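You operate a simulated robot arm through the tools that you are given. There is no shell and no other tool. Be economical: measure what you need, move in short steps, check, and stop when the job is done.

You run a simulated two-armed robot. Do the job below in one go: nothing can be reset, and whatever is moved stays where it is left.

JOB
On the small table at the end of the bays, fold the striped cloth in half.

The check looks at the end state, three seconds after you hand in, the way a careful person would. Anything else that was tipped, shoved, dropped, spilled or broken makes it a failure. Flat cloth is picked up by pressing the open fingertips on it (5 to 10 N) and closing them slowly along it; thin cloth reads only 2 to 8 mm in the jaws.

ROBOT AND FRAMES
Two 7-joint arms with two-finger parallel grippers on one trunk, on a base that drives. Base frame: it is fixed to the floor where the robot stands at the start and does not move with it; the origin is under the middle of the robot, x ahead of it, y to its left, z up. Lengths are in m, angles in degrees, forces in N, time in s.
The left shoulder is at the start at [0.05, 0.209, 1.171], the right one opposite. With the tool pointing down near the work surface each hand reaches from about 0.1 to 0.88 m from the robot's upright axis, wherever it stands, measured 20 degrees to its own side. Places, roughly: small table at the end of the bays [0.5, -0.2, 0.8]. Payload 4.4 kg a hand.
The TCP of each hand is the grasp point between the finger pads, 0.023 m short of the fingertips. In the tool frame z runs along the fingers and y along their closing line. The gripper opens to 0.094 m. The fingers are 0.038 m wide and 0.01 m thick; the gripper's body (0.054 by 0.096 m) begins 0.039 m behind the TCP.
Orientation is that of the tool frame in the base frame, as a unit quaternion [x, y, z, w]. With the fingers straight down and closing along the base's y, the tool's x points along the base's -x, its y along +y and its z along -z.

CONTROLS
- The arms move only by the tool apply_moves. It takes "left_increments", "right_increments" or both (then of equal length, played together; a hand with none holds still); each is a list of rows, each a list of 3 entries, a list of its own where there are three numbers: the shift along the tool's x, y, z in m, then the turn, a rotation vector about the tool's x, y, z in degrees, then the gripper command, from -1 (shut) to 1 (fully open), values between in proportion. In form: [[[dx, dy, dz], [rx, ry, rz], grip], ...]. A call has 1 to 10 rows; each row is the pose to reach, as a shift and turn from the pose commanded when the call began, along the tool's axes at that moment. Each row takes 0.2 s and may step no farther than 0.05 m and 8.6 degrees from the row before; otherwise, or with a gripper value out of range, the whole call is refused. A pose out of reach is approached as far as the arm can. The call stops where the force on the tool passes 40 N (or 10 N more than at its start, if that is more) or the arm is blocked; 0.2 s more then pass. The fingers move at their own pace (about 0.108 m/s each) and stop on an object; they squeeze with about 37 N. The grip force told is the motor's: it shows also when the fingers shut on nothing. Time passes only in rows, and 0.2 s behind the last, so rows that repeat a pose let the fingers close. It gives the time, the measured TCP pose, the force on the tool (base axes), the opening and the grip force at its end, in the units of the frame above (readings bear some noise), with the torque about the TCP (base axes, N m) and any sound that the robot's microphone picked up.
- Cameras (640 x 400 px; columns grow to the right, rows downward): "scene" is now at [0.1427, -0.0273, 1.323]; the picture's right is [-0.33, -0.95, 0.00], its down [-0.69, 0.24, -0.68] and it looks along [0.64, -0.22, -0.73] (base axes); focal length 250 px, centre (320, 200). "left" rides on the left gripper at [0.086, -0.016, -0.075] in its tool frame; the picture's right is [0.18, 0.98, 0.00], its down [-0.58, 0.11, -0.81] and it looks along [-0.79, 0.15, 0.59] (tool axes); focal length 243 px, centre (320, 200). "right" rides on the right gripper at [0.086, 0.016, -0.074] in its tool frame; the picture's right is [-0.18, 0.98, 0.00], its down [-0.58, -0.11, -0.81] and it looks along [-0.79, -0.15, 0.59] (tool axes); focal length 243 px, centre (320, 200). There is no depth. A picture from a camera that has moved, and an enlarged one, comes with that camera's place and axes in the base frame and with its lens.
- capture(camera): a new picture of that camera. It takes no simulated time.
- lift_body(by): slides the trunk up (or, below 0, down) by that many m; the arms and the scene camera ride with it, the base frame stays. It gives what a move gives, with no picture.
- roll_base(legs): drives the robot by 1 to 6 legs, each [ahead, left, turn to the left] in m, m and degrees, along the robot's own axes; the way and the turn of a leg run together, so that a leg with both is an arc; at most 1.5 m and 180 degrees a leg. The arms and the cameras ride along, it lands a little off, and it stops where it bumps. It gives what a move gives.
- head_to(pan, tilt): turns the head with the scene camera to pan (to the left, within 80 degrees either way) and tilt (down, from -29 to 69), counted from straight ahead of the robot. It gives what a move gives.
- close_up(camera, box): a new picture of the part [left, top, right, bottom] of that camera's present view, enlarged. It takes no simulated time.
- hand_in(): hands the job in; it is judged then, once.

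Go step by step. Nothing tells you exact positions but the pictures and the camera data: compare them with the known pose of the tool, close in by small moves and look again before you grip or let go. The budget is 120 turns and 108 pictures, counting those below and the enlarged ones. Unless the task says otherwise, let go and move clear before handing in, and close with one line.

The tools are called after ">>>" by a JSON object that holds its "method" and its "body". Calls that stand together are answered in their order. apply_moves: Moves the arms, as the interface text tells. Its arguments: {"type":"object","properties":{"left_increments":{"type":"array"},"right_increments":{"type":"array"}},"required":[]} The other tools are called the same way: lift_body (by) slides the trunk up or down; roll_base (legs) drives the base; head_to (pan, tilt) turns the head that bears the scene camera; capture (camera) takes a picture; close_up (camera, box) takes an enlarged picture of a part of a camera's view; hand_in () hands the job in.

At the start:

```text
t: 0.0
left_ee_pos: [0.6323, 0.0581, 0.904]
left_tool_rot: [0.0, 1.0, 0.0, 0.0]
left_contact_force: [-0.2, 0.2, 0.0]
left_moment: [0.02, -0.01, 0.01]
left_opening: 0.0938
left_finger_force: 0.1
right_ee_pos: [0.4677, -0.4542, 0.9965]
right_tool_rot: [0.0, 1.0, 0.0, 0.0]
right_contact_force: [-0.3, -0.1, -0.4]
right_moment: [0.01, -0.02, -0.01]
right_opening: 0.094
right_finger_force: 0.0
trunk travel left (down, up): [-0.25, 0.313]
robot x, y, heading: [0.001, -0.0025, 0.1]
head pan, tilt: [-19.0, 47.1]
```

scene: 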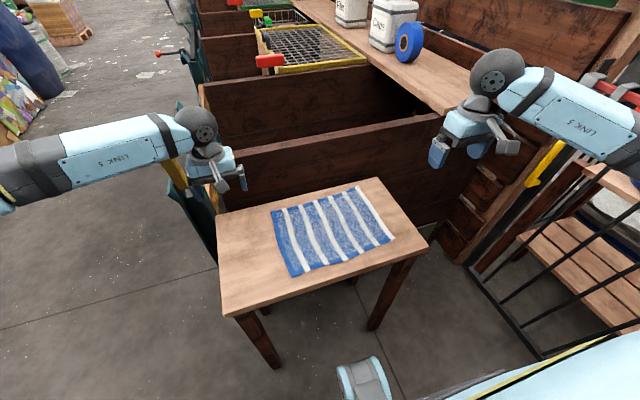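
right: 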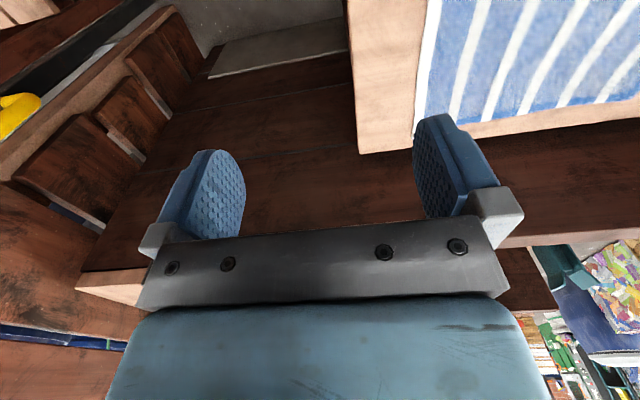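
left: 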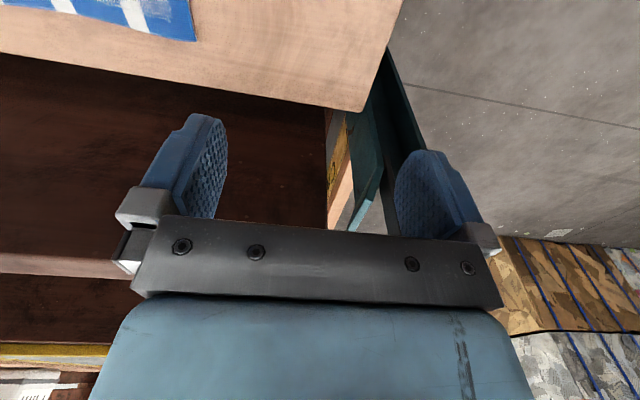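

The cloth lies at about x 0.43–0.66, y −0.045 to −0.345, on a table top at z≈0.75; I got this by intersecting the scene and left views. I plan to pinch the two far corners, with the fingers closing along x, and fold them towards the robot. First I'll turn both hands a quarter turn, up clear of the table.

>>> {"method": "apply_moves", "body": {"left_increments": [[[0.01, 0, -0.01], [0, 0, 8.5], 1], [[0.02, 0, -0.02], [0, 0, 17], 1], [[0.03, 0, -0.03], [0, 0, 25.5], 1], [[0.04, 0, -0.04], [0, 0, 34], 1], [[0.05, 0, -0.05], [0, 0, 42.5], 1], [[0.05, 0, -0.06], [0, 0, 51], 1], [[0.05, 0, -0.06], [0, 0, 59.5], 1], [[0.05, 0, -0.06], [0, 0, 68], 1], [[0.05, 0, -0.06], [0, 0, 76.5], 1], [[0.05, 0, -0.06], [0, 0, 85], 1]], "right_increments": [[[-0.01, 0, 0], [0, 0, -8.5], 1], [[-0.02, 0, 0], [0, 0, -17], 1], [[-0.03, 0, 0], [0, 0, -25.5], 1], [[-0.04, 0, 0], [0, 0, -34], 1], [[-0.05, 0, 0], [0, 0, -42.5], 1], [[-0.06, 0, 0], [0, 0, -51], 1], [[-0.07, 0, 0], [0, 0, -59.5], 1], [[-0.08, 0, 0], [0, 0, -68], 1], [[-0.09, 0, 0], [0, 0, -76.5], 1], [[-0.1, 0, 0], [0, 0, -85], 1]]}}

>>> {"method": "capture", "body": {"camera": "scene"}}

>>> {"method": "capture", "body": {"camera": "right"}}

>>> {"method": "capture", "body": {"camera": "left"}}

```text
t: 2.4
left_ee_pos: [0.5837, 0.0549, 0.9632]
left_tool_rot: [0.538, 0.843, 0.001, -0.001]
left_contact_force: [0.6, -1.2, -0.7]
left_moment: [0.07, -0.01, -0.02]
left_opening: 0.0941
left_finger_force: 0.0
left hand out of reach, approached as far as the arm can: row 8, 9, 10
right_ee_pos: [0.4109, -0.2288, 0.9066]
right_tool_rot: [-0.664, 0.742, -0.02, 0.086]
right_contact_force: [-0.1, -0.5, -0.3]
right_moment: [0.02, 0.0, -0.02]
right_opening: 0.0938
right_finger_force: 0.1
right hand out of reach, approached as far as the arm can: row 4, 5, 6, 7, 8, 9, 10
trunk travel left (down, up): [-0.25, 0.313]
robot x, y, heading: [-0.0006, -0.0028, -0.1]
head pan, tilt: [-19.0, 47.1]
stopped in row 10 (right hand): the arm was blocked; the commanded pose is now the measured one
```

```text
104 pictures are left
camera scene: at [0.1437, -0.0316, 1.3228], right [-0.33, -0.94, 0.0], down [-0.69, 0.24, -0.68], along [0.64, -0.22, -0.73], focal length 250 px, centre (320, 200)
```

scene: 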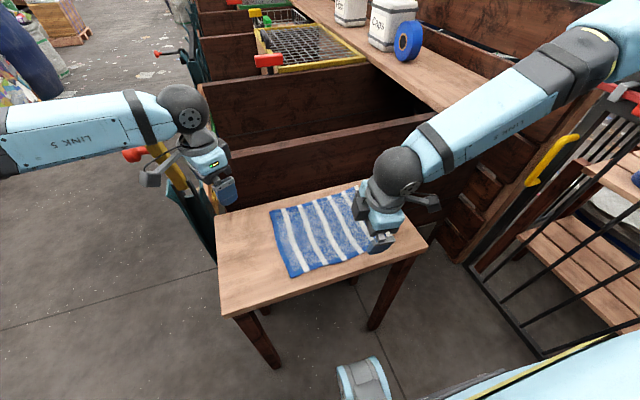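

```text
103 pictures are left
camera right: at [0.3749, -0.3188, 0.9696], right [-0.95, 0.3, -0.12], down [0.04, 0.5, 0.87], along [0.32, 0.82, -0.48], focal length 243 px, centre (320, 200)
```

right: 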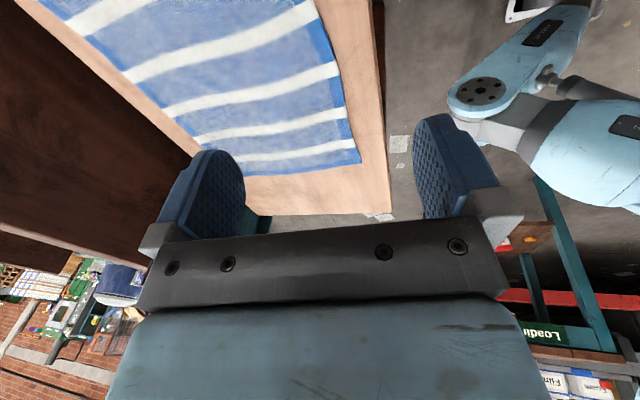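

```text
102 pictures are left
camera left: at [0.5306, 0.1258, 1.0373], right [0.81, 0.58, 0.0], down [0.34, -0.48, 0.8], along [0.47, -0.65, -0.59], focal length 243 px, centre (320, 200)
```

left: 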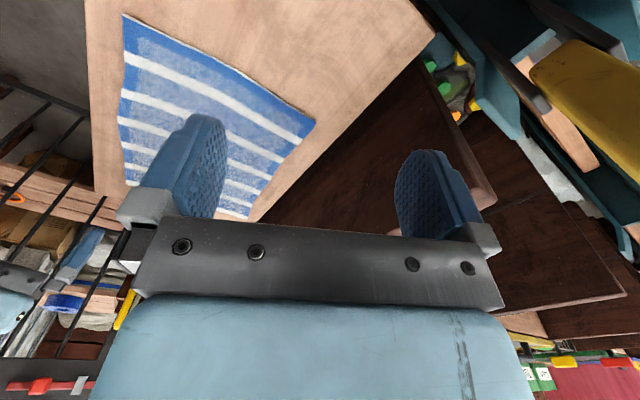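

The outward turn hits the wrist limits, so I'll undo it for both hands and turn them inward instead.

>>> {"method": "apply_moves", "body": {"left_increments": [[[0, 0, 0], [0, 0, -8.5], 1], [[0, 0, 0], [0, 0, -17], 1], [[0, 0, 0], [0, 0, -25.5], 1], [[0, 0, 0], [0, 0, -34], 1], [[0, 0, 0], [0, 0, -42.5], 1], [[0, 0, 0], [0, 0, -51], 1], [[0, 0, 0], [0, 0, -59.5], 1], [[0, 0, 0], [0, 0, -68], 1], [[0, 0, 0], [0, 0, -76.5], 1], [[0, 0, 0], [0, 0, -85], 1]], "right_increments": [[[0.0173, -0.0094, -0.0095], [-0.25, 1.08, 8.34], 1], [[0.0346, -0.0188, -0.019], [-0.5, 2.16, 16.68], 1], [[0.0519, -0.0282, -0.0285], [-0.75, 3.24, 25.02], 1], [[0.0692, -0.0376, -0.038], [-1.0, 4.32, 33.36], 1], [[0.0865, -0.047, -0.0475], [-1.25, 5.4, 41.7], 1], [[0.1038, -0.0564, -0.057], [-1.5, 6.48, 50.04], 1], [[0.1211, -0.0658, -0.0665], [-1.75, 7.56, 58.38], 1], [[0.1384, -0.0752, -0.076], [-2.0, 8.64, 66.72], 1], [[0.1557, -0.0846, -0.0855], [-2.25, 9.72, 75.06], 1], [[0.173, -0.094, -0.095], [-2.5, 10.8, 83.4], 1]]}}

```text
t: 4.6
left_ee_pos: [0.5828, 0.0603, 0.9619]
left_tool_rot: [-0.174, 0.985, 0.0, 0.0]
left_contact_force: [0.3, -0.3, 0.6]
left_moment: [0.0, 0.03, 0.02]
left_opening: 0.0943
left_finger_force: 0.1
right_ee_pos: [0.4695, -0.4154, 0.9996]
right_tool_rot: [0.001, 1.0, -0.004, 0.0]
right_contact_force: [0.3, 0.5, -1.0]
right_moment: [0.01, 0.0, -0.02]
right_opening: 0.094
right_finger_force: 0.1
trunk travel left (down, up): [-0.25, 0.313]
robot x, y, heading: [0.0039, 0.0004, 0.1]
head pan, tilt: [-19.0, 47.1]
```

Both hands are back, and left is already 20° inward. I'll carry on turning both inward.

>>> {"method": "apply_moves", "body": {"left_increments": [[[0, 0, 0], [0, 0, -7], 1], [[0, 0, 0], [0, 0, -14], 1], [[0, 0, 0], [0, 0, -21], 1], [[0, 0, 0], [0, 0, -28], 1], [[0, 0, 0], [0, 0, -35], 1], [[0, 0, 0], [0, 0, -42], 1], [[0, 0, 0], [0, 0, -49], 1], [[0, 0, 0], [0, 0, -56], 1], [[0, 0, 0], [0, 0, -63], 1], [[0, 0, 0], [0, 0, -70], 1]], "right_increments": [[[-0.01, 0, 0], [0, 0, 8.5], 1], [[-0.02, 0, 0], [0, 0, 17], 1], [[-0.03, 0, 0], [0, 0, 25.5], 1], [[-0.04, 0, 0], [0, 0, 34], 1], [[-0.05, 0, 0], [0, 0, 42.5], 1], [[-0.06, 0, 0], [0, 0, 51], 1], [[-0.07, 0, 0], [0, 0, 59.5], 1], [[-0.08, 0, 0], [0, 0, 68], 1], [[-0.09, 0, 0], [0, 0, 76.5], 1], [[-0.1, 0, 0], [0, 0, 85], 1]]}}

>>> {"method": "capture", "body": {"camera": "scene"}}

>>> {"method": "capture", "body": {"camera": "left"}}

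>>> {"method": "capture", "body": {"camera": "right"}}

```text
t: 6.8
left_ee_pos: [0.5821, 0.0586, 0.9631]
left_tool_rot: [0.707, -0.707, 0.0, -0.001]
left_contact_force: [0.3, -0.2, -0.7]
left_moment: [-0.04, -0.02, 0.0]
left_opening: 0.0938
left_finger_force: 0.1
right_ee_pos: [0.5708, -0.4146, 0.9982]
right_tool_rot: [0.676, 0.737, -0.002, 0.002]
right_contact_force: [-0.3, -0.7, 0.2]
right_moment: [-0.01, -0.03, 0.03]
right_opening: 0.094
right_finger_force: 0.1
trunk travel left (down, up): [-0.25, 0.313]
robot x, y, heading: [-0.0005, 0.0012, 0.1]
head pan, tilt: [-19.0, 47.1]
```

```text
101 pictures are left
camera scene: at [0.1431, -0.0267, 1.323], right [-0.33, -0.95, 0.0], down [-0.69, 0.24, -0.68], along [0.64, -0.22, -0.73], focal length 250 px, centre (320, 200)
```

scene: 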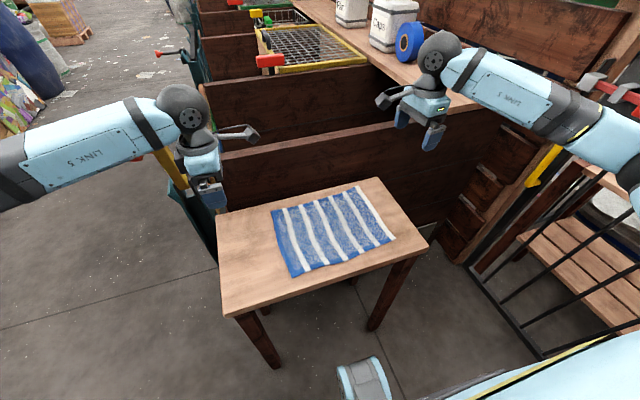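

```text
100 pictures are left
camera left: at [0.5976, -0.028, 1.0371], right [-0.98, -0.18, 0.0], down [-0.11, 0.58, 0.81], along [-0.15, 0.79, -0.59], focal length 243 px, centre (320, 200)
```

left: 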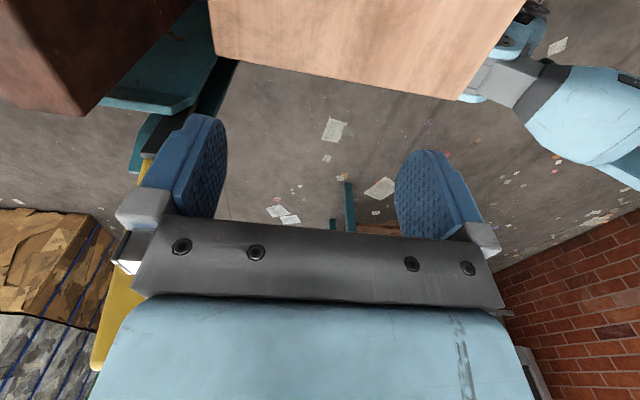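

```text
99 pictures are left
camera right: at [0.5798, -0.3272, 1.0724], right [1.0, -0.1, 0.0], down [-0.06, -0.58, 0.81], along [-0.08, -0.81, -0.59], focal length 243 px, centre (320, 200)
```

right: 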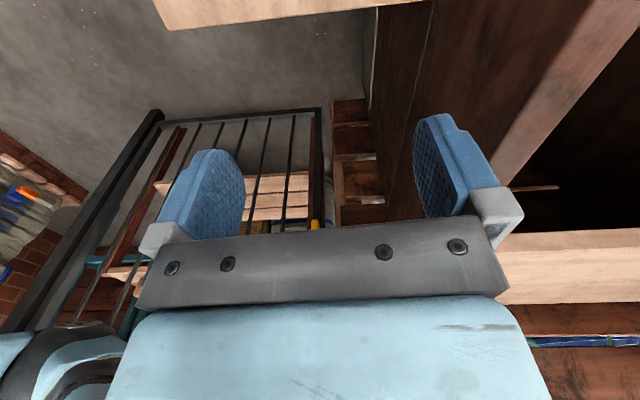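

Both hands now close along x. I'll zoom in on the cloth to measure the far corners precisely.

>>> {"method": "close_up", "body": {"camera": "scene", "box": [240, 160, 432, 280]}}

```text
3.33 times, centred on (336, 220) of scene
camera zoom: at [0.1431, -0.0267, 1.323], right [-0.33, -0.95, 0.0], down [-0.69, 0.24, -0.68], along [0.64, -0.22, -0.73], focal length 834 px, centre (267, 133)
```

zoom: 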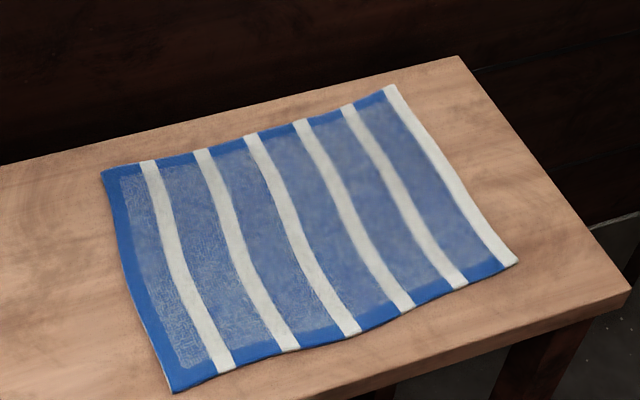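

The far corners are at about (0.652, −0.043) and (0.664, −0.339). I'll bring both hands above them with the jaws part-open, staying about 3 cm clear of the table.

>>> {"method": "apply_moves", "body": {"left_increments": [[[0.025, -0.01, 0], [0, 0, 0], 0.5], [[0.05, -0.02, 0], [0, 0, 0], 0], [[0.075, -0.03, 0], [0, 0, 0], -0.36], [[0.1, -0.04, 0], [0, 0, 0], -0.36], [[0.125, -0.05, 0], [0, 0, 0], -0.36], [[0.125, -0.05, 0.04], [0, 0, 0], -0.36], [[0.125, -0.05, 0.08], [0, 0, 0], -0.36], [[0.125, -0.05, 0.11], [0, 0, 0], -0.36], [[0.125, -0.05, 0.14], [0, 0, 0], -0.36], [[0.125, -0.05, 0.155], [0, 0, 0], -0.36]], "right_increments": [[[0.018, 0.016, 0], [0, 0, 1], 0.5], [[0.036, 0.032, 0], [0, 0, 2], 0], [[0.054, 0.047, 0], [0, 0, 3], -0.36], [[0.072, 0.063, 0], [0, 0, 4], -0.36], [[0.0905, 0.079, 0], [0, 0, 5], -0.36], [[0.0905, 0.079, 0.045], [0, 0, 5], -0.36], [[0.0905, 0.079, 0.09], [0, 0, 5], -0.36], [[0.0905, 0.079, 0.135], [0, 0, 5], -0.36], [[0.0905, 0.079, 0.17], [0, 0, 5], -0.36], [[0.0905, 0.079, 0.19], [0, 0, 5], -0.36]]}}

>>> {"method": "capture", "body": {"camera": "scene"}}

>>> {"method": "capture", "body": {"camera": "left"}}

>>> {"method": "capture", "body": {"camera": "right"}}

```text
t: 9.0
left_ee_pos: [0.6326, -0.0647, 0.8069]
left_tool_rot: [-0.707, 0.707, 0.0, 0.0]
left_contact_force: [0.6, 0.1, 0.0]
left_moment: [-0.01, 0.03, 0.01]
left_opening: 0.0302
left_finger_force: 0.0
right_ee_pos: [0.6415, -0.317, 0.8098]
right_tool_rot: [0.707, 0.707, -0.003, 0.002]
right_contact_force: [0.2, 0.7, 0.5]
right_moment: [-0.04, -0.01, -0.02]
right_opening: 0.0302
right_finger_force: 0.0
trunk travel left (down, up): [-0.25, 0.313]
robot x, y, heading: [0.0025, 0.0009, 0.3]
head pan, tilt: [-19.0, 47.1]
```

```text
97 pictures are left
camera scene: at [0.1431, -0.027, 1.323], right [-0.33, -0.95, 0.0], down [-0.69, 0.24, -0.68], along [0.64, -0.22, -0.73], focal length 250 px, centre (320, 200)
```

scene: 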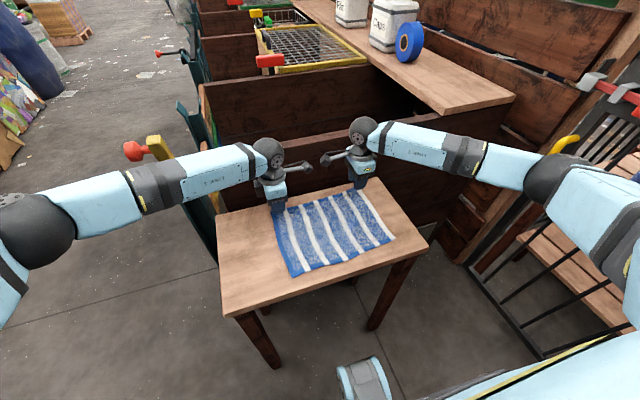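

```text
96 pictures are left
camera left: at [0.6474, -0.1528, 0.8811], right [-0.98, -0.18, 0.0], down [-0.11, 0.58, 0.81], along [-0.15, 0.79, -0.59], focal length 243 px, centre (320, 200)
```

left: 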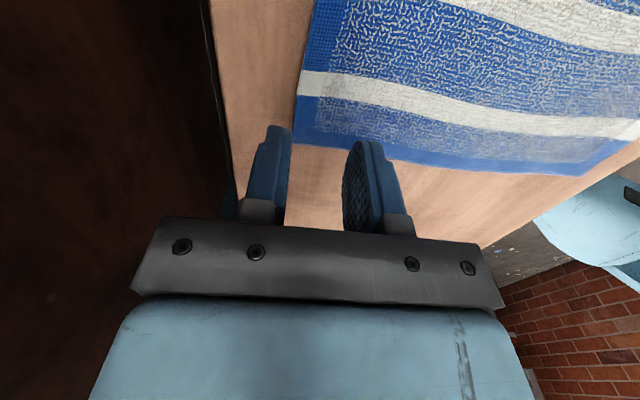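

```text
95 pictures are left
camera right: at [0.6589, -0.2306, 0.8828], right [0.98, -0.18, 0.0], down [-0.11, -0.58, 0.81], along [-0.15, -0.8, -0.59], focal length 243 px, centre (320, 200)
```

right: 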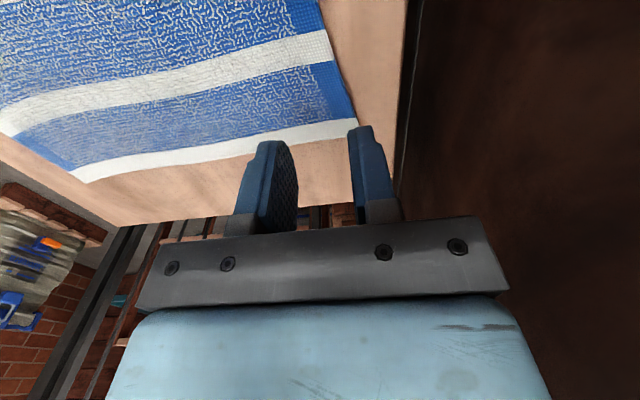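

The left hand is about 1 cm too close to the cloth's far edge, so I'll shift it back, centre both hands slightly inward and descend to just above the cloth.

>>> {"method": "apply_moves", "body": {"left_increments": [[[0.005, 0.01, 0], [0, 0, 0], -0.36], [[0.005, 0.01, 0.01], [0, 0, 0], -0.36], [[0.005, 0.01, 0.016], [0, 0, 0], -0.36], [[0.005, 0.01, 0.02], [0, 0, 0], -0.36]], "right_increments": [[[0.006, -0.001, 0], [0, 0, 0], -0.36], [[0.006, -0.001, 0.01], [0, 0, 0], -0.36], [[0.006, -0.001, 0.018], [0, 0, 0], -0.36], [[0.006, -0.001, 0.023], [0, 0, 0], -0.36]]}}

>>> {"method": "capture", "body": {"camera": "left"}}

>>> {"method": "capture", "body": {"camera": "right"}}

```text
t: 10.0
left_ee_pos: [0.6215, -0.0702, 0.7876]
left_tool_rot: [-0.706, 0.708, 0.0, 0.0]
left_contact_force: [0.2, -0.1, 0.4]
left_moment: [-0.02, -0.02, 0.02]
left_opening: 0.0301
left_finger_force: 0.1
right_ee_pos: [0.6402, -0.313, 0.7859]
right_tool_rot: [0.706, 0.708, -0.003, 0.003]
right_contact_force: [-0.2, -0.1, -0.5]
right_moment: [0.0, -0.01, 0.02]
right_opening: 0.0303
right_finger_force: 0.0
trunk travel left (down, up): [-0.25, 0.313]
robot x, y, heading: [-0.0007, 0.0009, 0.0]
head pan, tilt: [-19.0, 47.1]
```

```text
94 pictures are left
camera left: at [0.637, -0.1576, 0.8614], right [-0.98, -0.18, 0.0], down [-0.11, 0.58, 0.81], along [-0.15, 0.79, -0.59], focal length 243 px, centre (320, 200)
```

left: 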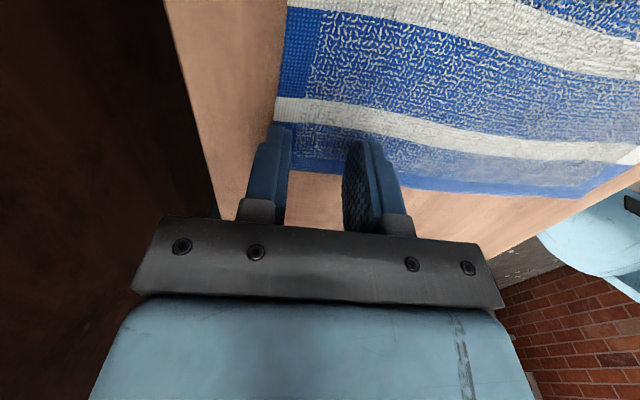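

```text
93 pictures are left
camera right: at [0.6572, -0.2258, 0.8589], right [0.98, -0.18, 0.0], down [-0.11, -0.58, 0.81], along [-0.15, -0.8, -0.59], focal length 243 px, centre (320, 200)
```

right: 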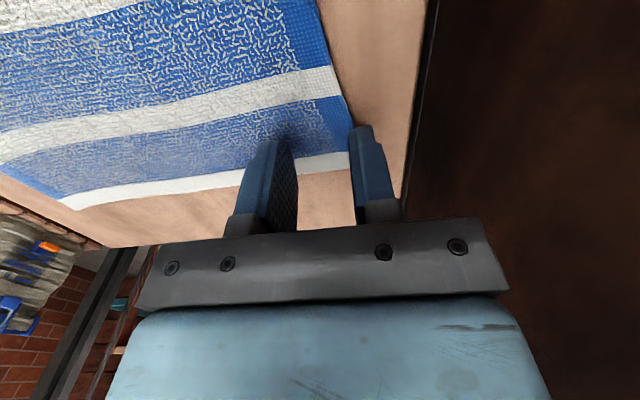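

Left is well placed. The right outer finger is just past the edge, so I'll shift it back 9 mm, then lower both in small steps to feel for contact.

>>> {"method": "apply_moves", "body": {"left_increments": [[[0, 0, 0.003], [0, 0, 0], -0.36], [[0, 0, 0.005], [0, 0, 0], -0.36], [[0, 0, 0.007], [0, 0, 0], -0.36], [[0, 0, 0.008], [0, 0, 0], -0.36]], "right_increments": [[[0, -0.009, 0], [0, 0, 0], -0.36], [[0, -0.009, 0.003], [0, 0, 0], -0.36], [[0, -0.009, 0.005], [0, 0, 0], -0.36], [[0, -0.009, 0.006], [0, 0, 0], -0.36]]}}

>>> {"method": "capture", "body": {"camera": "left"}}

>>> {"method": "capture", "body": {"camera": "right"}}

```text
t: 11.0
left_ee_pos: [0.6224, -0.071, 0.7798]
left_tool_rot: [0.707, -0.707, 0.0, -0.001]
left_contact_force: [0.4, 0.2, 0.4]
left_moment: [-0.02, 0.01, 0.0]
left_opening: 0.03
left_finger_force: 0.0
right_ee_pos: [0.6302, -0.313, 0.7808]
right_tool_rot: [0.707, 0.708, -0.003, 0.002]
right_contact_force: [0.7, -0.4, 0.1]
right_moment: [0.05, -0.02, 0.01]
right_opening: 0.0301
right_finger_force: 0.1
trunk travel left (down, up): [-0.25, 0.313]
robot x, y, heading: [-0.0, 0.0003, 0.1]
head pan, tilt: [-19.0, 47.1]
```

```text
92 pictures are left
camera left: at [0.6369, -0.158, 0.854], right [-0.98, -0.18, 0.0], down [-0.11, 0.58, 0.81], along [-0.15, 0.79, -0.59], focal length 243 px, centre (320, 200)
```

left: 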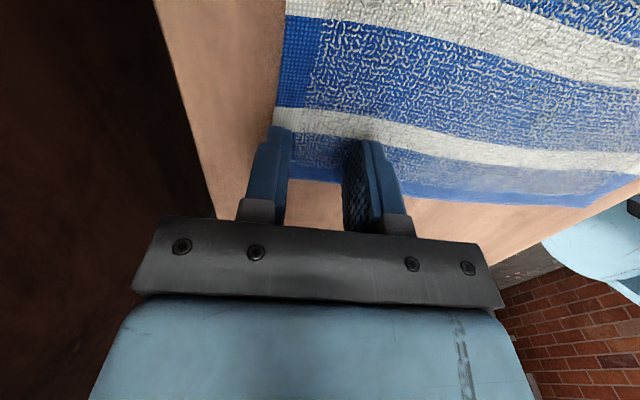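

```text
91 pictures are left
camera right: at [0.6476, -0.2266, 0.8527], right [0.98, -0.18, 0.0], down [-0.11, -0.58, 0.81], along [-0.15, -0.8, -0.59], focal length 243 px, centre (320, 200)
```

right: 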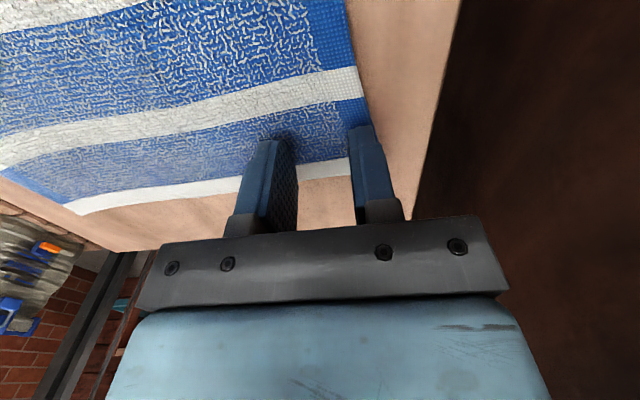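

Both outer fingers now sit right over the cloth's far edge. I'll keep descending in millimetre steps until the force shows contact.

>>> {"method": "apply_moves", "body": {"left_increments": [[[0, 0, 0.001], [0, 0, 0], -0.36], [[0, 0, 0.002], [0, 0, 0], -0.36], [[0, 0, 0.003], [0, 0, 0], -0.36]], "right_increments": [[[0, 0, 0.001], [0, 0, 0], -0.36], [[0, 0, 0.002], [0, 0, 0], -0.36], [[0, 0, 0.003], [0, 0, 0], -0.36]]}}

```text
t: 11.8
left_ee_pos: [0.6212, -0.07, 0.7782]
left_tool_rot: [-0.706, 0.708, 0.0, 0.0]
left_contact_force: [0.1, -0.6, 2.3]
left_moment: [0.01, -0.02, -0.02]
left_opening: 0.0302
left_finger_force: 0.1
right_ee_pos: [0.6303, -0.3129, 0.7782]
right_tool_rot: [0.706, 0.708, -0.002, 0.003]
right_contact_force: [-1.1, 0.6, 1.9]
right_moment: [-0.02, 0.01, 0.02]
right_opening: 0.0301
right_finger_force: 0.1
trunk travel left (down, up): [-0.25, 0.313]
robot x, y, heading: [0.001, 0.0032, 0.0]
head pan, tilt: [-19.0, 47.1]
```

Both are in light contact, about 2 N, so the surface is at z≈0.755. I'll press a little more.

>>> {"method": "apply_moves", "body": {"left_increments": [[[0, 0, 0.001], [0, 0, 0], -0.36], [[0, 0, 0.002], [0, 0, 0], -0.36]], "right_increments": [[[0, 0, 0.001], [0, 0, 0], -0.36], [[0, 0, 0.002], [0, 0, 0], -0.36]]}}

```text
t: 12.4
left_ee_pos: [0.6219, -0.0704, 0.7759]
left_tool_rot: [-0.707, 0.708, -0.002, 0.0]
left_contact_force: [2.2, -2.7, 9.2]
left_moment: [-0.02, -0.04, 0.03]
left_opening: 0.0298
left_finger_force: 0.1
right_ee_pos: [0.6315, -0.3118, 0.777]
right_tool_rot: [0.706, 0.708, -0.001, 0.004]
right_contact_force: [-1.7, 0.0, 9.5]
right_moment: [-0.04, 0.07, -0.02]
right_opening: 0.0301
right_finger_force: 0.1
trunk travel left (down, up): [-0.25, 0.313]
robot x, y, heading: [-0.0007, 0.0026, -0.1]
head pan, tilt: [-19.0, 47.1]
```

Both press at about 9 N, which is inside the range. I'll close the fingers slowly.

>>> {"method": "apply_moves", "body": {"left_increments": [[[0, 0, 0], [0, 0, 0], -0.42], [[0, 0, 0], [0, 0, 0], -0.49], [[0, 0, 0], [0, 0, 0], -0.56], [[0, 0, 0], [0, 0, 0], -0.63], [[0, 0, 0], [0, 0, 0], -0.7], [[0, 0, 0], [0, 0, 0], -0.77], [[0, 0, 0], [0, 0, 0], -0.84], [[0, 0, 0], [0, 0, 0], -0.91], [[0, 0, 0], [0, 0, 0], -1], [[0, 0, 0], [0, 0, 0], -1]], "right_increments": [[[0, 0, 0], [0, 0, 0], -0.42], [[0, 0, 0], [0, 0, 0], -0.49], [[0, 0, 0], [0, 0, 0], -0.56], [[0, 0, 0], [0, 0, 0], -0.63], [[0, 0, 0], [0, 0, 0], -0.7], [[0, 0, 0], [0, 0, 0], -0.77], [[0, 0, 0], [0, 0, 0], -0.84], [[0, 0, 0], [0, 0, 0], -0.91], [[0, 0, 0], [0, 0, 0], -1], [[0, 0, 0], [0, 0, 0], -1]]}}

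>>> {"method": "capture", "body": {"camera": "left"}}

>>> {"method": "capture", "body": {"camera": "right"}}

```text
t: 14.6
left_ee_pos: [0.6216, -0.0696, 0.7768]
left_tool_rot: [0.707, -0.707, 0.001, -0.001]
left_contact_force: [1.0, -1.8, 12.0]
left_moment: [0.0, 0.0, 0.04]
left_opening: 0.004
left_finger_force: 37.9
right_ee_pos: [0.6291, -0.313, 0.7762]
right_tool_rot: [0.707, 0.708, -0.002, 0.003]
right_contact_force: [-0.7, 2.0, 9.4]
right_moment: [0.01, 0.03, -0.05]
right_opening: 0.0045
right_finger_force: 37.1
trunk travel left (down, up): [-0.25, 0.313]
robot x, y, heading: [-0.0057, -0.0024, 0.2]
head pan, tilt: [-19.0, 47.1]
```

```text
90 pictures are left
camera left: at [0.6359, -0.1569, 0.8506], right [-0.98, -0.18, 0.0], down [-0.11, 0.58, 0.81], along [-0.15, 0.79, -0.59], focal length 243 px, centre (320, 200)
```

left: 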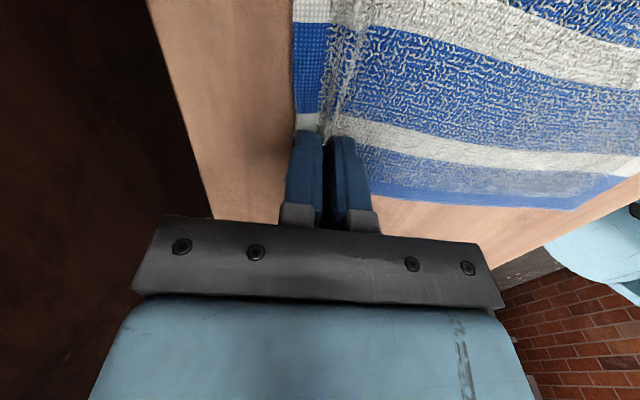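

```text
89 pictures are left
camera right: at [0.6465, -0.2261, 0.8494], right [0.98, -0.18, 0.0], down [-0.11, -0.58, 0.81], along [-0.15, -0.8, -0.59], focal length 243 px, centre (320, 200)
```

right: 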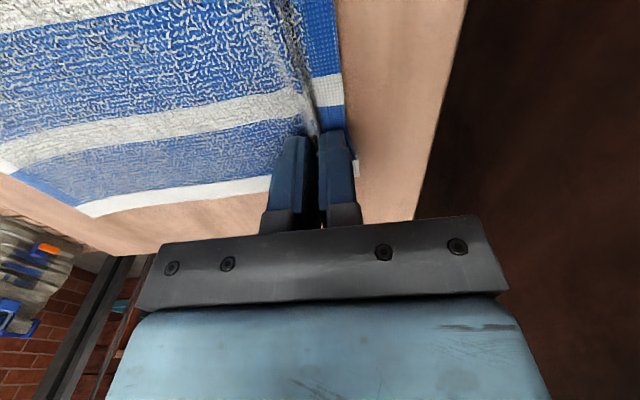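

Both corners are pinched at 4–4.5 mm, but about 1 cm of cloth edge sticks out beyond the pinch and would fold back on landing. I'll reopen to see whether the cloth springs flat, then take it closer to the edge.

>>> {"method": "apply_moves", "body": {"left_increments": [[[0, 0, 0], [0, 0, 0], -0.7], [[0, 0, 0], [0, 0, 0], -0.5], [[0, 0, -0.004], [0, 0, 0], -0.4], [[0, 0, -0.012], [0, 0, 0], -0.4]], "right_increments": [[[0, 0, 0], [0, 0, 0], -0.7], [[0, 0, 0], [0, 0, 0], -0.5], [[0, 0, -0.004], [0, 0, 0], -0.4], [[0, 0, -0.012], [0, 0, 0], -0.4]]}}

>>> {"method": "capture", "body": {"camera": "left"}}

>>> {"method": "capture", "body": {"camera": "right"}}

```text
t: 15.6
left_ee_pos: [0.6221, -0.0711, 0.7862]
left_tool_rot: [0.707, -0.707, 0.0, -0.001]
left_contact_force: [-0.2, -0.3, 0.3]
left_moment: [-0.03, -0.02, 0.01]
left_opening: 0.028
left_finger_force: 0.1
right_ee_pos: [0.6309, -0.3135, 0.7863]
right_tool_rot: [0.706, 0.708, -0.003, 0.003]
right_contact_force: [-0.2, 0.0, -0.6]
right_moment: [-0.01, -0.02, 0.0]
right_opening: 0.0284
right_finger_force: 0.1
trunk travel left (down, up): [-0.25, 0.313]
robot x, y, heading: [-0.0009, 0.003, 0.1]
head pan, tilt: [-19.0, 47.1]
```

```text
88 pictures are left
camera left: at [0.6358, -0.1576, 0.8608], right [-0.98, -0.18, 0.0], down [-0.11, 0.58, 0.81], along [-0.15, 0.79, -0.59], focal length 243 px, centre (320, 200)
```

left: 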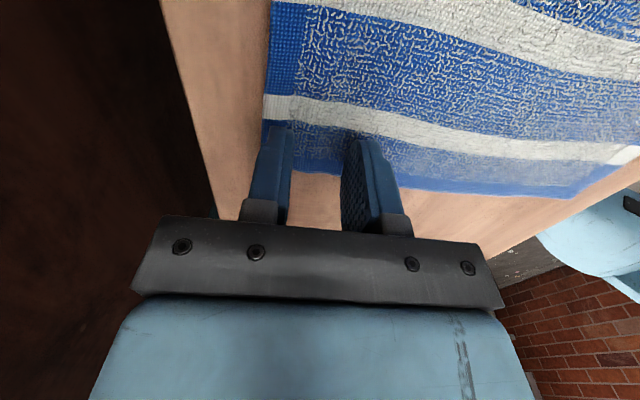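

```text
87 pictures are left
camera right: at [0.6471, -0.2266, 0.8589], right [0.98, -0.18, 0.0], down [-0.11, -0.57, 0.81], along [-0.15, -0.8, -0.58], focal length 243 px, centre (320, 200)
```

right: 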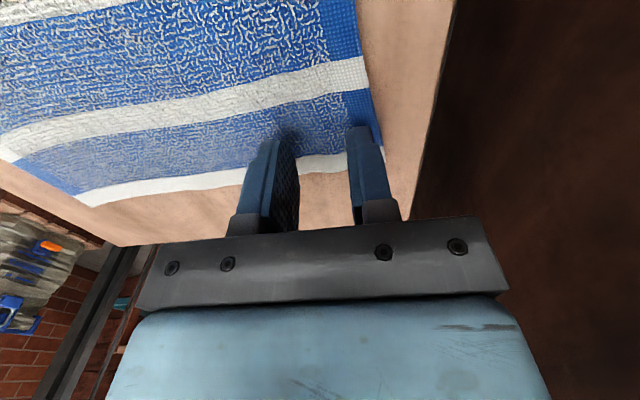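

The cloth springs flat when released, which bodes well for the landing. I'll move outward so only about 3 mm of edge lies under each outer finger, narrow the jaws and press down again.

>>> {"method": "apply_moves", "body": {"left_increments": [[[0, -0.015, 0], [0, 0, 0], -0.53], [[0, -0.015, 0.004], [0, 0, 0], -0.53], [[0, -0.015, 0.008], [0, 0, 0], -0.53], [[0, -0.015, 0.01], [0, 0, 0], -0.53], [[0, -0.015, 0.012], [0, 0, 0], -0.53]], "right_increments": [[[0, 0.018, 0], [0, 0, 0], -0.53], [[0, 0.018, 0.004], [0, 0, 0], -0.53], [[0, 0.018, 0.008], [0, 0, 0], -0.53], [[0, 0.018, 0.01], [0, 0, 0], -0.53], [[0, 0.018, 0.012], [0, 0, 0], -0.53]]}}

>>> {"method": "capture", "body": {"camera": "left"}}

>>> {"method": "capture", "body": {"camera": "right"}}

```text
t: 16.8
left_ee_pos: [0.6375, -0.0706, 0.7769]
left_tool_rot: [-0.707, 0.707, -0.001, 0.001]
left_contact_force: [1.6, 0.5, 5.7]
left_moment: [0.07, 0.01, -0.02]
left_opening: 0.0219
left_finger_force: 0.1
right_ee_pos: [0.6496, -0.3137, 0.7765]
right_tool_rot: [0.706, 0.708, -0.003, 0.003]
right_contact_force: [1.2, -1.5, 7.0]
right_moment: [0.01, 0.01, 0.0]
right_opening: 0.0221
right_finger_force: 0.0
trunk travel left (down, up): [-0.25, 0.313]
robot x, y, heading: [-0.0011, -0.0042, 0.4]
head pan, tilt: [-19.0, 47.1]
```

```text
86 pictures are left
camera left: at [0.6521, -0.1576, 0.8511], right [-0.98, -0.18, 0.0], down [-0.11, 0.58, 0.81], along [-0.15, 0.79, -0.59], focal length 243 px, centre (320, 200)
```

left: 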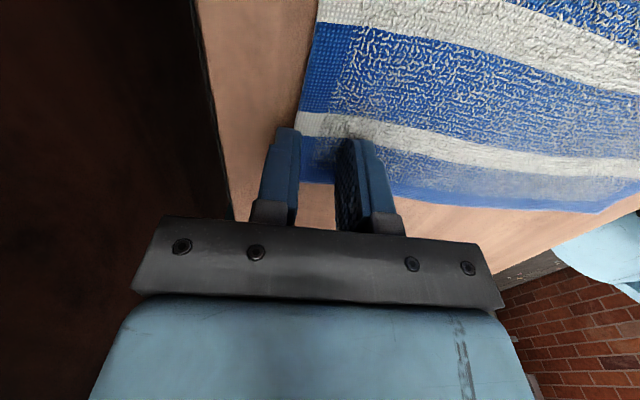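

```text
85 pictures are left
camera right: at [0.6656, -0.2264, 0.8495], right [0.98, -0.18, 0.0], down [-0.11, -0.58, 0.81], along [-0.15, -0.8, -0.59], focal length 243 px, centre (320, 200)
```

right: 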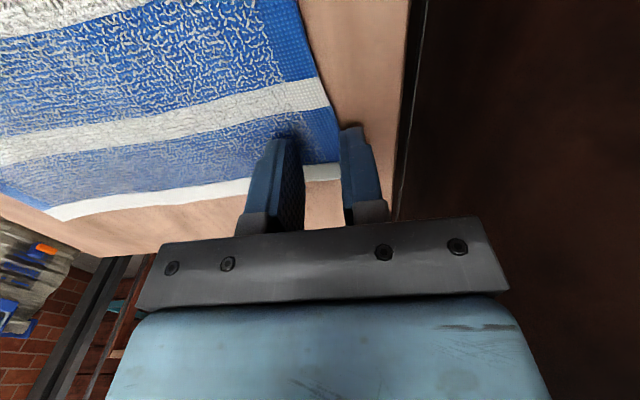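

The fingers straddle the very edge now and press at 6–7 N. I'll close slowly.

>>> {"method": "apply_moves", "body": {"left_increments": [[[0, 0, 0], [0, 0, 0], -0.58], [[0, 0, 0], [0, 0, 0], -0.63], [[0, 0, 0], [0, 0, 0], -0.68], [[0, 0, 0], [0, 0, 0], -0.73], [[0, 0, 0], [0, 0, 0], -0.78], [[0, 0, 0], [0, 0, 0], -0.83], [[0, 0, 0], [0, 0, 0], -0.88], [[0, 0, 0], [0, 0, 0], -0.94], [[0, 0, 0], [0, 0, 0], -1], [[0, 0, 0], [0, 0, 0], -1]], "right_increments": [[[0, 0, 0], [0, 0, 0], -0.58], [[0, 0, 0], [0, 0, 0], -0.63], [[0, 0, 0], [0, 0, 0], -0.68], [[0, 0, 0], [0, 0, 0], -0.73], [[0, 0, 0], [0, 0, 0], -0.78], [[0, 0, 0], [0, 0, 0], -0.83], [[0, 0, 0], [0, 0, 0], -0.88], [[0, 0, 0], [0, 0, 0], -0.94], [[0, 0, 0], [0, 0, 0], -1], [[0, 0, 0], [0, 0, 0], -1]]}}

>>> {"method": "capture", "body": {"camera": "left"}}

>>> {"method": "capture", "body": {"camera": "right"}}

```text
t: 19.0
left_ee_pos: [0.6361, -0.0698, 0.7767]
left_tool_rot: [-0.707, 0.708, -0.001, 0.0]
left_contact_force: [-0.8, -2.1, 7.2]
left_moment: [-0.06, 0.08, 0.01]
left_opening: 0.0038
left_finger_force: 37.3
right_ee_pos: [0.6481, -0.312, 0.7762]
right_tool_rot: [0.706, 0.708, -0.003, 0.003]
right_contact_force: [0.2, 2.9, 10.8]
right_moment: [0.04, 0.06, -0.01]
right_opening: 0.0039
right_finger_force: 36.8
trunk travel left (down, up): [-0.25, 0.313]
robot x, y, heading: [-0.0035, 0.0008, -0.2]
head pan, tilt: [-19.0, 47.1]
```

```text
84 pictures are left
camera left: at [0.651, -0.1578, 0.8512], right [-0.98, -0.18, 0.0], down [-0.11, 0.58, 0.81], along [-0.15, 0.79, -0.59], focal length 243 px, centre (320, 200)
```

left: 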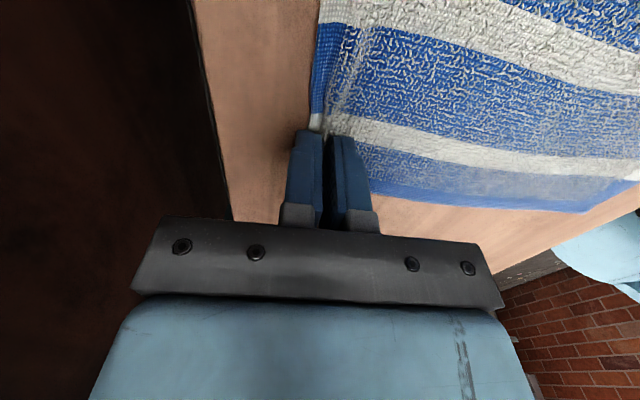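

```text
83 pictures are left
camera right: at [0.6647, -0.226, 0.8494], right [0.98, -0.18, 0.0], down [-0.11, -0.58, 0.81], along [-0.15, -0.8, -0.59], focal length 243 px, centre (320, 200)
```

right: 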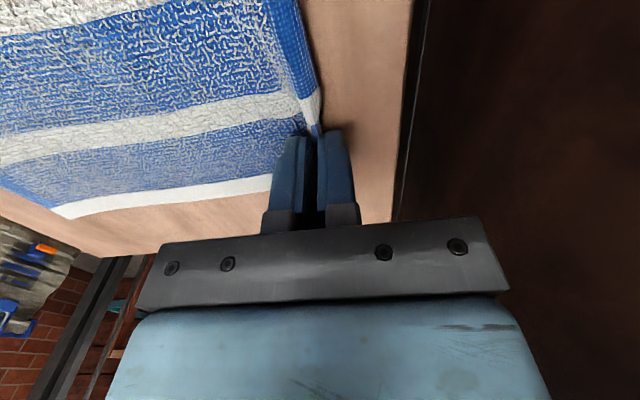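

Both have a firm grip with almost no free edge. I'll lift along the first half of a low arc towards the robot, then check.

>>> {"method": "apply_moves", "body": {"left_increments": [[[0, 0.0012, -0.0133], [0, 0, 0], -1], [[0, 0.0047, -0.0263], [0, 0, 0], -1], [[0, 0.0106, -0.0386], [0, 0, 0], -1], [[0.001, 0.0185, -0.05], [0, 0, 0], -1], [[0.001, 0.0284, -0.0601], [0, 0, 0], -1], [[0.002, 0.04, -0.0688], [0, 0, 0], -1], [[0.002, 0.053, -0.0757], [0, 0, 0], -1], [[0.003, 0.067, -0.0808], [0, 0, 0], -1], [[0.003, 0.0818, -0.084], [0, 0, 0], -1], [[0.004, 0.097, -0.085], [0, 0, 0], -1]], "right_increments": [[[0, -0.0012, -0.0133], [0, 0, 0], -1], [[0, -0.0047, -0.0263], [0, 0, 0], -1], [[0, -0.0106, -0.0386], [0, 0, 0], -1], [[-0.001, -0.0185, -0.05], [0, 0, 0], -1], [[-0.001, -0.0284, -0.0601], [0, 0, 0], -1], [[-0.002, -0.04, -0.0688], [0, 0, 0], -1], [[-0.002, -0.053, -0.0757], [0, 0, 0], -1], [[-0.003, -0.067, -0.0808], [0, 0, 0], -1], [[-0.003, -0.0818, -0.084], [0, 0, 0], -1], [[-0.004, -0.097, -0.085], [0, 0, 0], -1]]}}

>>> {"method": "capture", "body": {"camera": "scene"}}

>>> {"method": "capture", "body": {"camera": "left"}}

>>> {"method": "capture", "body": {"camera": "right"}}

```text
t: 21.2
left_ee_pos: [0.5403, -0.0756, 0.8591]
left_tool_rot: [0.708, -0.707, 0.0, 0.0]
left_contact_force: [0.1, -1.6, 0.1]
left_moment: [-0.07, 0.04, -0.01]
left_opening: 0.0041
left_finger_force: 37.0
right_ee_pos: [0.5511, -0.3172, 0.8601]
right_tool_rot: [0.706, 0.708, -0.002, 0.003]
right_contact_force: [-0.2, 1.7, -0.7]
right_moment: [0.02, -0.02, -0.01]
right_opening: 0.0034
right_finger_force: 37.3
trunk travel left (down, up): [-0.25, 0.313]
robot x, y, heading: [0.0058, -0.0, -0.2]
head pan, tilt: [-19.0, 47.1]
```

```text
82 pictures are left
camera scene: at [0.1423, -0.027, 1.3231], right [-0.33, -0.95, 0.0], down [-0.69, 0.24, -0.68], along [0.64, -0.22, -0.73], focal length 250 px, centre (320, 200)
```

scene: 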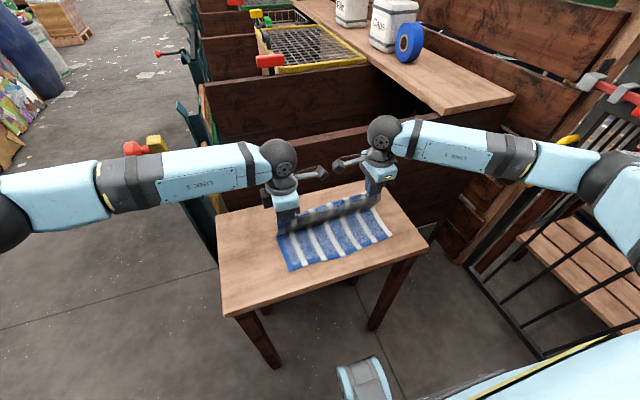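

```text
81 pictures are left
camera left: at [0.5544, -0.1621, 0.934], right [-0.98, -0.18, 0.0], down [-0.11, 0.58, 0.81], along [-0.15, 0.79, -0.59], focal length 243 px, centre (320, 200)
```

left: 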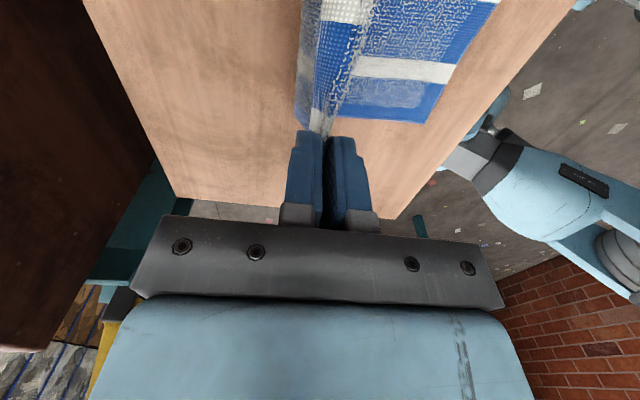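

```text
80 pictures are left
camera right: at [0.5678, -0.2305, 0.9329], right [0.98, -0.18, 0.0], down [-0.11, -0.58, 0.81], along [-0.15, -0.8, -0.59], focal length 243 px, centre (320, 200)
```

right: 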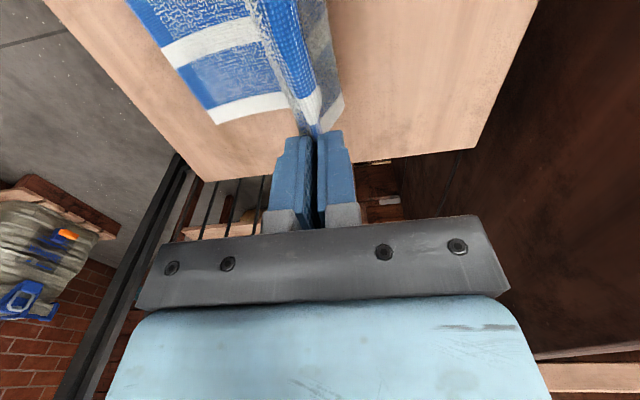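

The far half is upright and the near half hasn't been dragged. I'll check exactly where the near edge is before laying it down.

>>> {"method": "close_up", "body": {"camera": "scene", "box": [240, 160, 432, 280]}}

```text
3.33 times, centred on (336, 220) of scene
camera zoom: at [0.1423, -0.027, 1.3231], right [-0.33, -0.95, 0.0], down [-0.69, 0.24, -0.68], along [0.64, -0.22, -0.73], focal length 834 px, centre (267, 133)
```

zoom: 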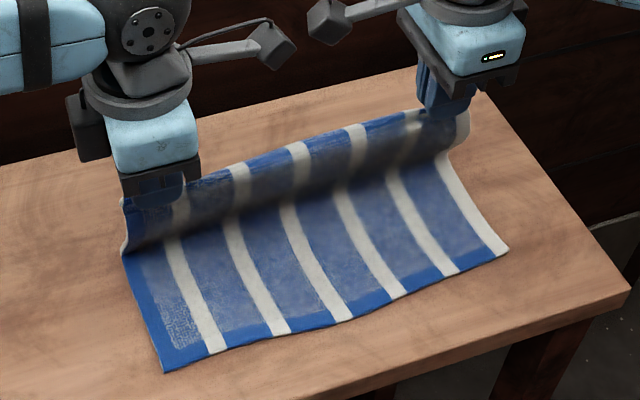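

The near edge slid about 14 mm away from the robot, to x≈0.4395 on the left and 0.451 on the right. I've adjusted the landing to match and will lay the upper half down while leaning the hands towards the robot.

>>> {"method": "apply_moves", "body": {"left_increments": [[[0, 0.0147, 0.0009], [3, 0, 0], -1], [[0, 0.029, 0.0035], [6, 0, 0], -1], [[0, 0.0427, 0.0078], [9, 0, 0], -1], [[0.001, 0.0553, 0.0137], [12, 0, 0], -1], [[0.001, 0.0665, 0.021], [15, 0, 0], -1], [[0.002, 0.076, 0.0295], [18, 0, 0], -1], [[0.002, 0.0838, 0.039], [21, 0, 0], -1], [[0.003, 0.0894, 0.0494], [24, 0, 0], -1], [[0.003, 0.0929, 0.0603], [27, 0, 0], -1], [[0.003, 0.094, 0.0675], [30, 0, 0], -1]], "right_increments": [[[0, -0.0147, 0.0009], [-3, 0, 0], -1], [[0, -0.029, 0.0035], [-6, 0, 0], -1], [[0, -0.0427, 0.0078], [-9, 0, 0], -1], [[-0.001, -0.0553, 0.0137], [-12, 0, 0], -1], [[-0.001, -0.0665, 0.021], [-15, 0, 0], -1], [[-0.002, -0.076, 0.0295], [-18, 0, 0], -1], [[-0.002, -0.0838, 0.039], [-21, 0, 0], -1], [[-0.003, -0.0894, 0.0494], [-24, 0, 0], -1], [[-0.003, -0.0929, 0.0603], [-27, 0, 0], -1], [[-0.003, -0.094, 0.0675], [-30, 0, 0], -1]]}}

>>> {"method": "close_up", "body": {"camera": "scene", "box": [240, 160, 432, 280]}}

>>> {"method": "capture", "body": {"camera": "left"}}

>>> {"method": "capture", "body": {"camera": "right"}}

```text
t: 23.4
left_ee_pos: [0.4466, -0.078, 0.7931]
left_tool_rot: [-0.683, 0.683, -0.185, 0.184]
left_contact_force: [-0.2, -2.4, 1.2]
left_moment: [-0.06, 0.07, -0.03]
left_opening: 0.0037
left_finger_force: 36.8
right_ee_pos: [0.457, -0.321, 0.7929]
right_tool_rot: [0.682, 0.684, 0.182, 0.185]
right_contact_force: [-0.6, 3.2, 0.0]
right_moment: [0.08, 0.09, 0.0]
right_opening: 0.0034
right_finger_force: 37.5
trunk travel left (down, up): [-0.25, 0.313]
robot x, y, heading: [-0.0024, 0.0009, 0.2]
head pan, tilt: [-19.0, 47.1]
```

```text
3.33 times, centred on (336, 220) of scene
camera zoom: at [0.1427, -0.027, 1.3231], right [-0.33, -0.95, 0.0], down [-0.69, 0.24, -0.68], along [0.64, -0.22, -0.73], focal length 834 px, centre (267, 133)
```

zoom: 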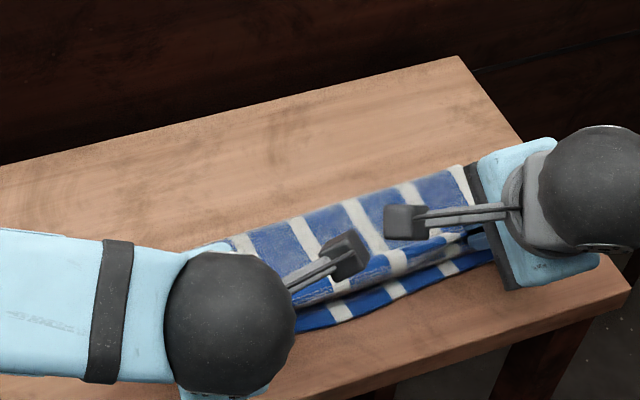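

```text
77 pictures are left
camera left: at [0.4215, -0.1654, 0.8655], right [-0.85, -0.18, -0.49], down [-0.5, 0.58, 0.64], along [0.17, 0.79, -0.59], focal length 243 px, centre (320, 200)
```

left: 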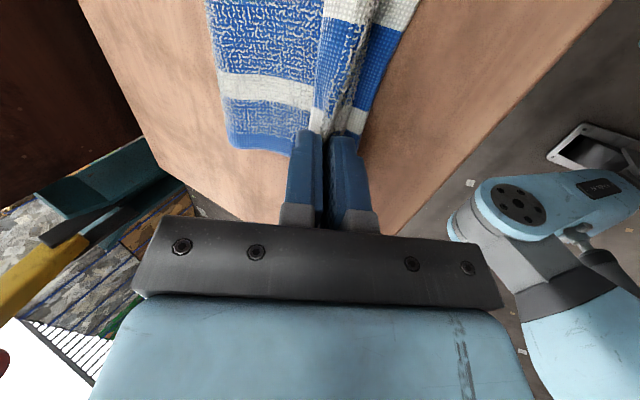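

```text
76 pictures are left
camera right: at [0.4348, -0.2351, 0.8645], right [0.85, -0.18, 0.49], down [-0.5, -0.58, 0.65], along [0.17, -0.8, -0.58], focal length 243 px, centre (320, 200)
```

right: 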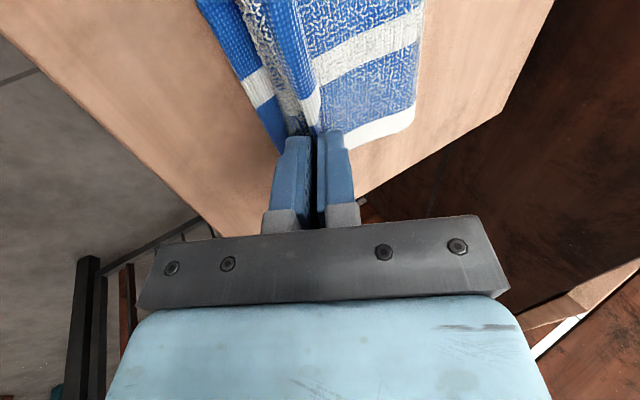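

The upper half is laid over with its edge just short of the lower one, and it should spring outward on release. I'll open gently and back out along the fingers.

>>> {"method": "apply_moves", "body": {"left_increments": [[[0, 0, 0], [0, 0, 0], -0.8], [[0, 0, 0], [0, 0, 0], -0.6], [[0, 0, 0], [0, 0, 0], -0.5], [[0, 0, -0.005], [0, 0, 0], -0.5], [[0, 0, -0.015], [0, 0, 0], -0.5], [[0, 0, -0.03], [0, 0, 0], -0.5], [[0, 0, -0.05], [0, 0, 0], -0.5], [[0, 0, -0.075], [0, 0, 0], -0.5], [[0, 0, -0.1], [0, 0, 0], -0.5]], "right_increments": [[[0, 0, 0], [0, 0, 0], -0.8], [[0, 0, 0], [0, 0, 0], -0.6], [[0, 0, 0], [0, 0, 0], -0.5], [[0, 0, -0.005], [0, 0, 0], -0.5], [[0, 0, -0.015], [0, 0, 0], -0.5], [[0, 0, -0.03], [0, 0, 0], -0.5], [[0, 0, -0.05], [0, 0, 0], -0.5], [[0, 0, -0.075], [0, 0, 0], -0.5], [[0, 0, -0.1], [0, 0, 0], -0.5]]}}

>>> {"method": "capture", "body": {"camera": "scene"}}

>>> {"method": "capture", "body": {"camera": "left"}}

>>> {"method": "capture", "body": {"camera": "right"}}

```text
t: 25.4
left_ee_pos: [0.3947, -0.0763, 0.8799]
left_tool_rot: [0.683, -0.683, 0.183, -0.183]
left_contact_force: [-0.5, 0.4, 0.0]
left_moment: [-0.03, 0.01, 0.01]
left_opening: 0.0236
left_finger_force: 0.1
right_ee_pos: [0.4076, -0.3211, 0.8784]
right_tool_rot: [0.682, 0.684, 0.181, 0.185]
right_contact_force: [-0.6, -0.1, -0.3]
right_moment: [-0.01, 0.0, -0.02]
right_opening: 0.0235
right_finger_force: 0.0
trunk travel left (down, up): [-0.25, 0.313]
robot x, y, heading: [-0.0013, 0.0034, -0.1]
head pan, tilt: [-19.0, 47.1]
```

```text
75 pictures are left
camera scene: at [0.1422, -0.0268, 1.323], right [-0.33, -0.95, 0.0], down [-0.69, 0.24, -0.68], along [0.64, -0.22, -0.73], focal length 250 px, centre (320, 200)
```

scene: 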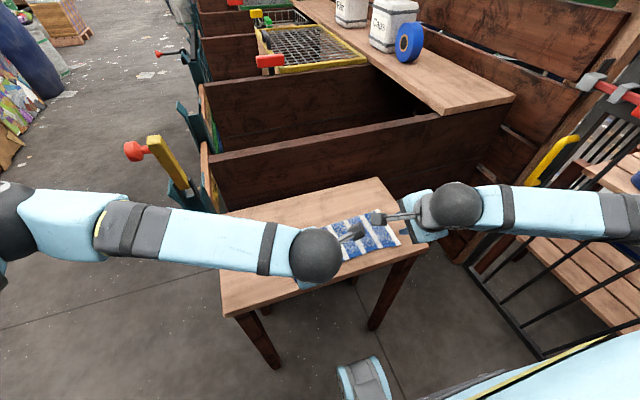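

```text
74 pictures are left
camera left: at [0.3707, -0.1647, 0.9513], right [-0.85, -0.18, -0.49], down [-0.5, 0.58, 0.64], along [0.17, 0.79, -0.59], focal length 243 px, centre (320, 200)
```

left: 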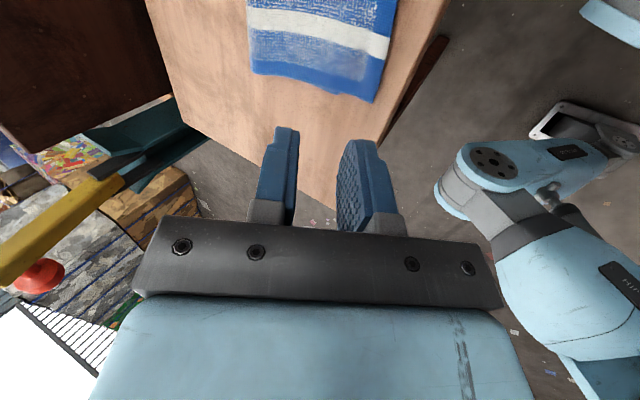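

```text
73 pictures are left
camera right: at [0.3845, -0.2344, 0.9505], right [0.85, -0.18, 0.49], down [-0.5, -0.58, 0.65], along [0.17, -0.8, -0.58], focal length 243 px, centre (320, 200)
```

right: 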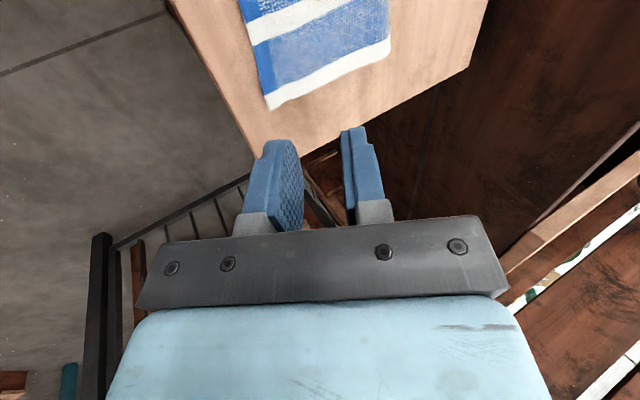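

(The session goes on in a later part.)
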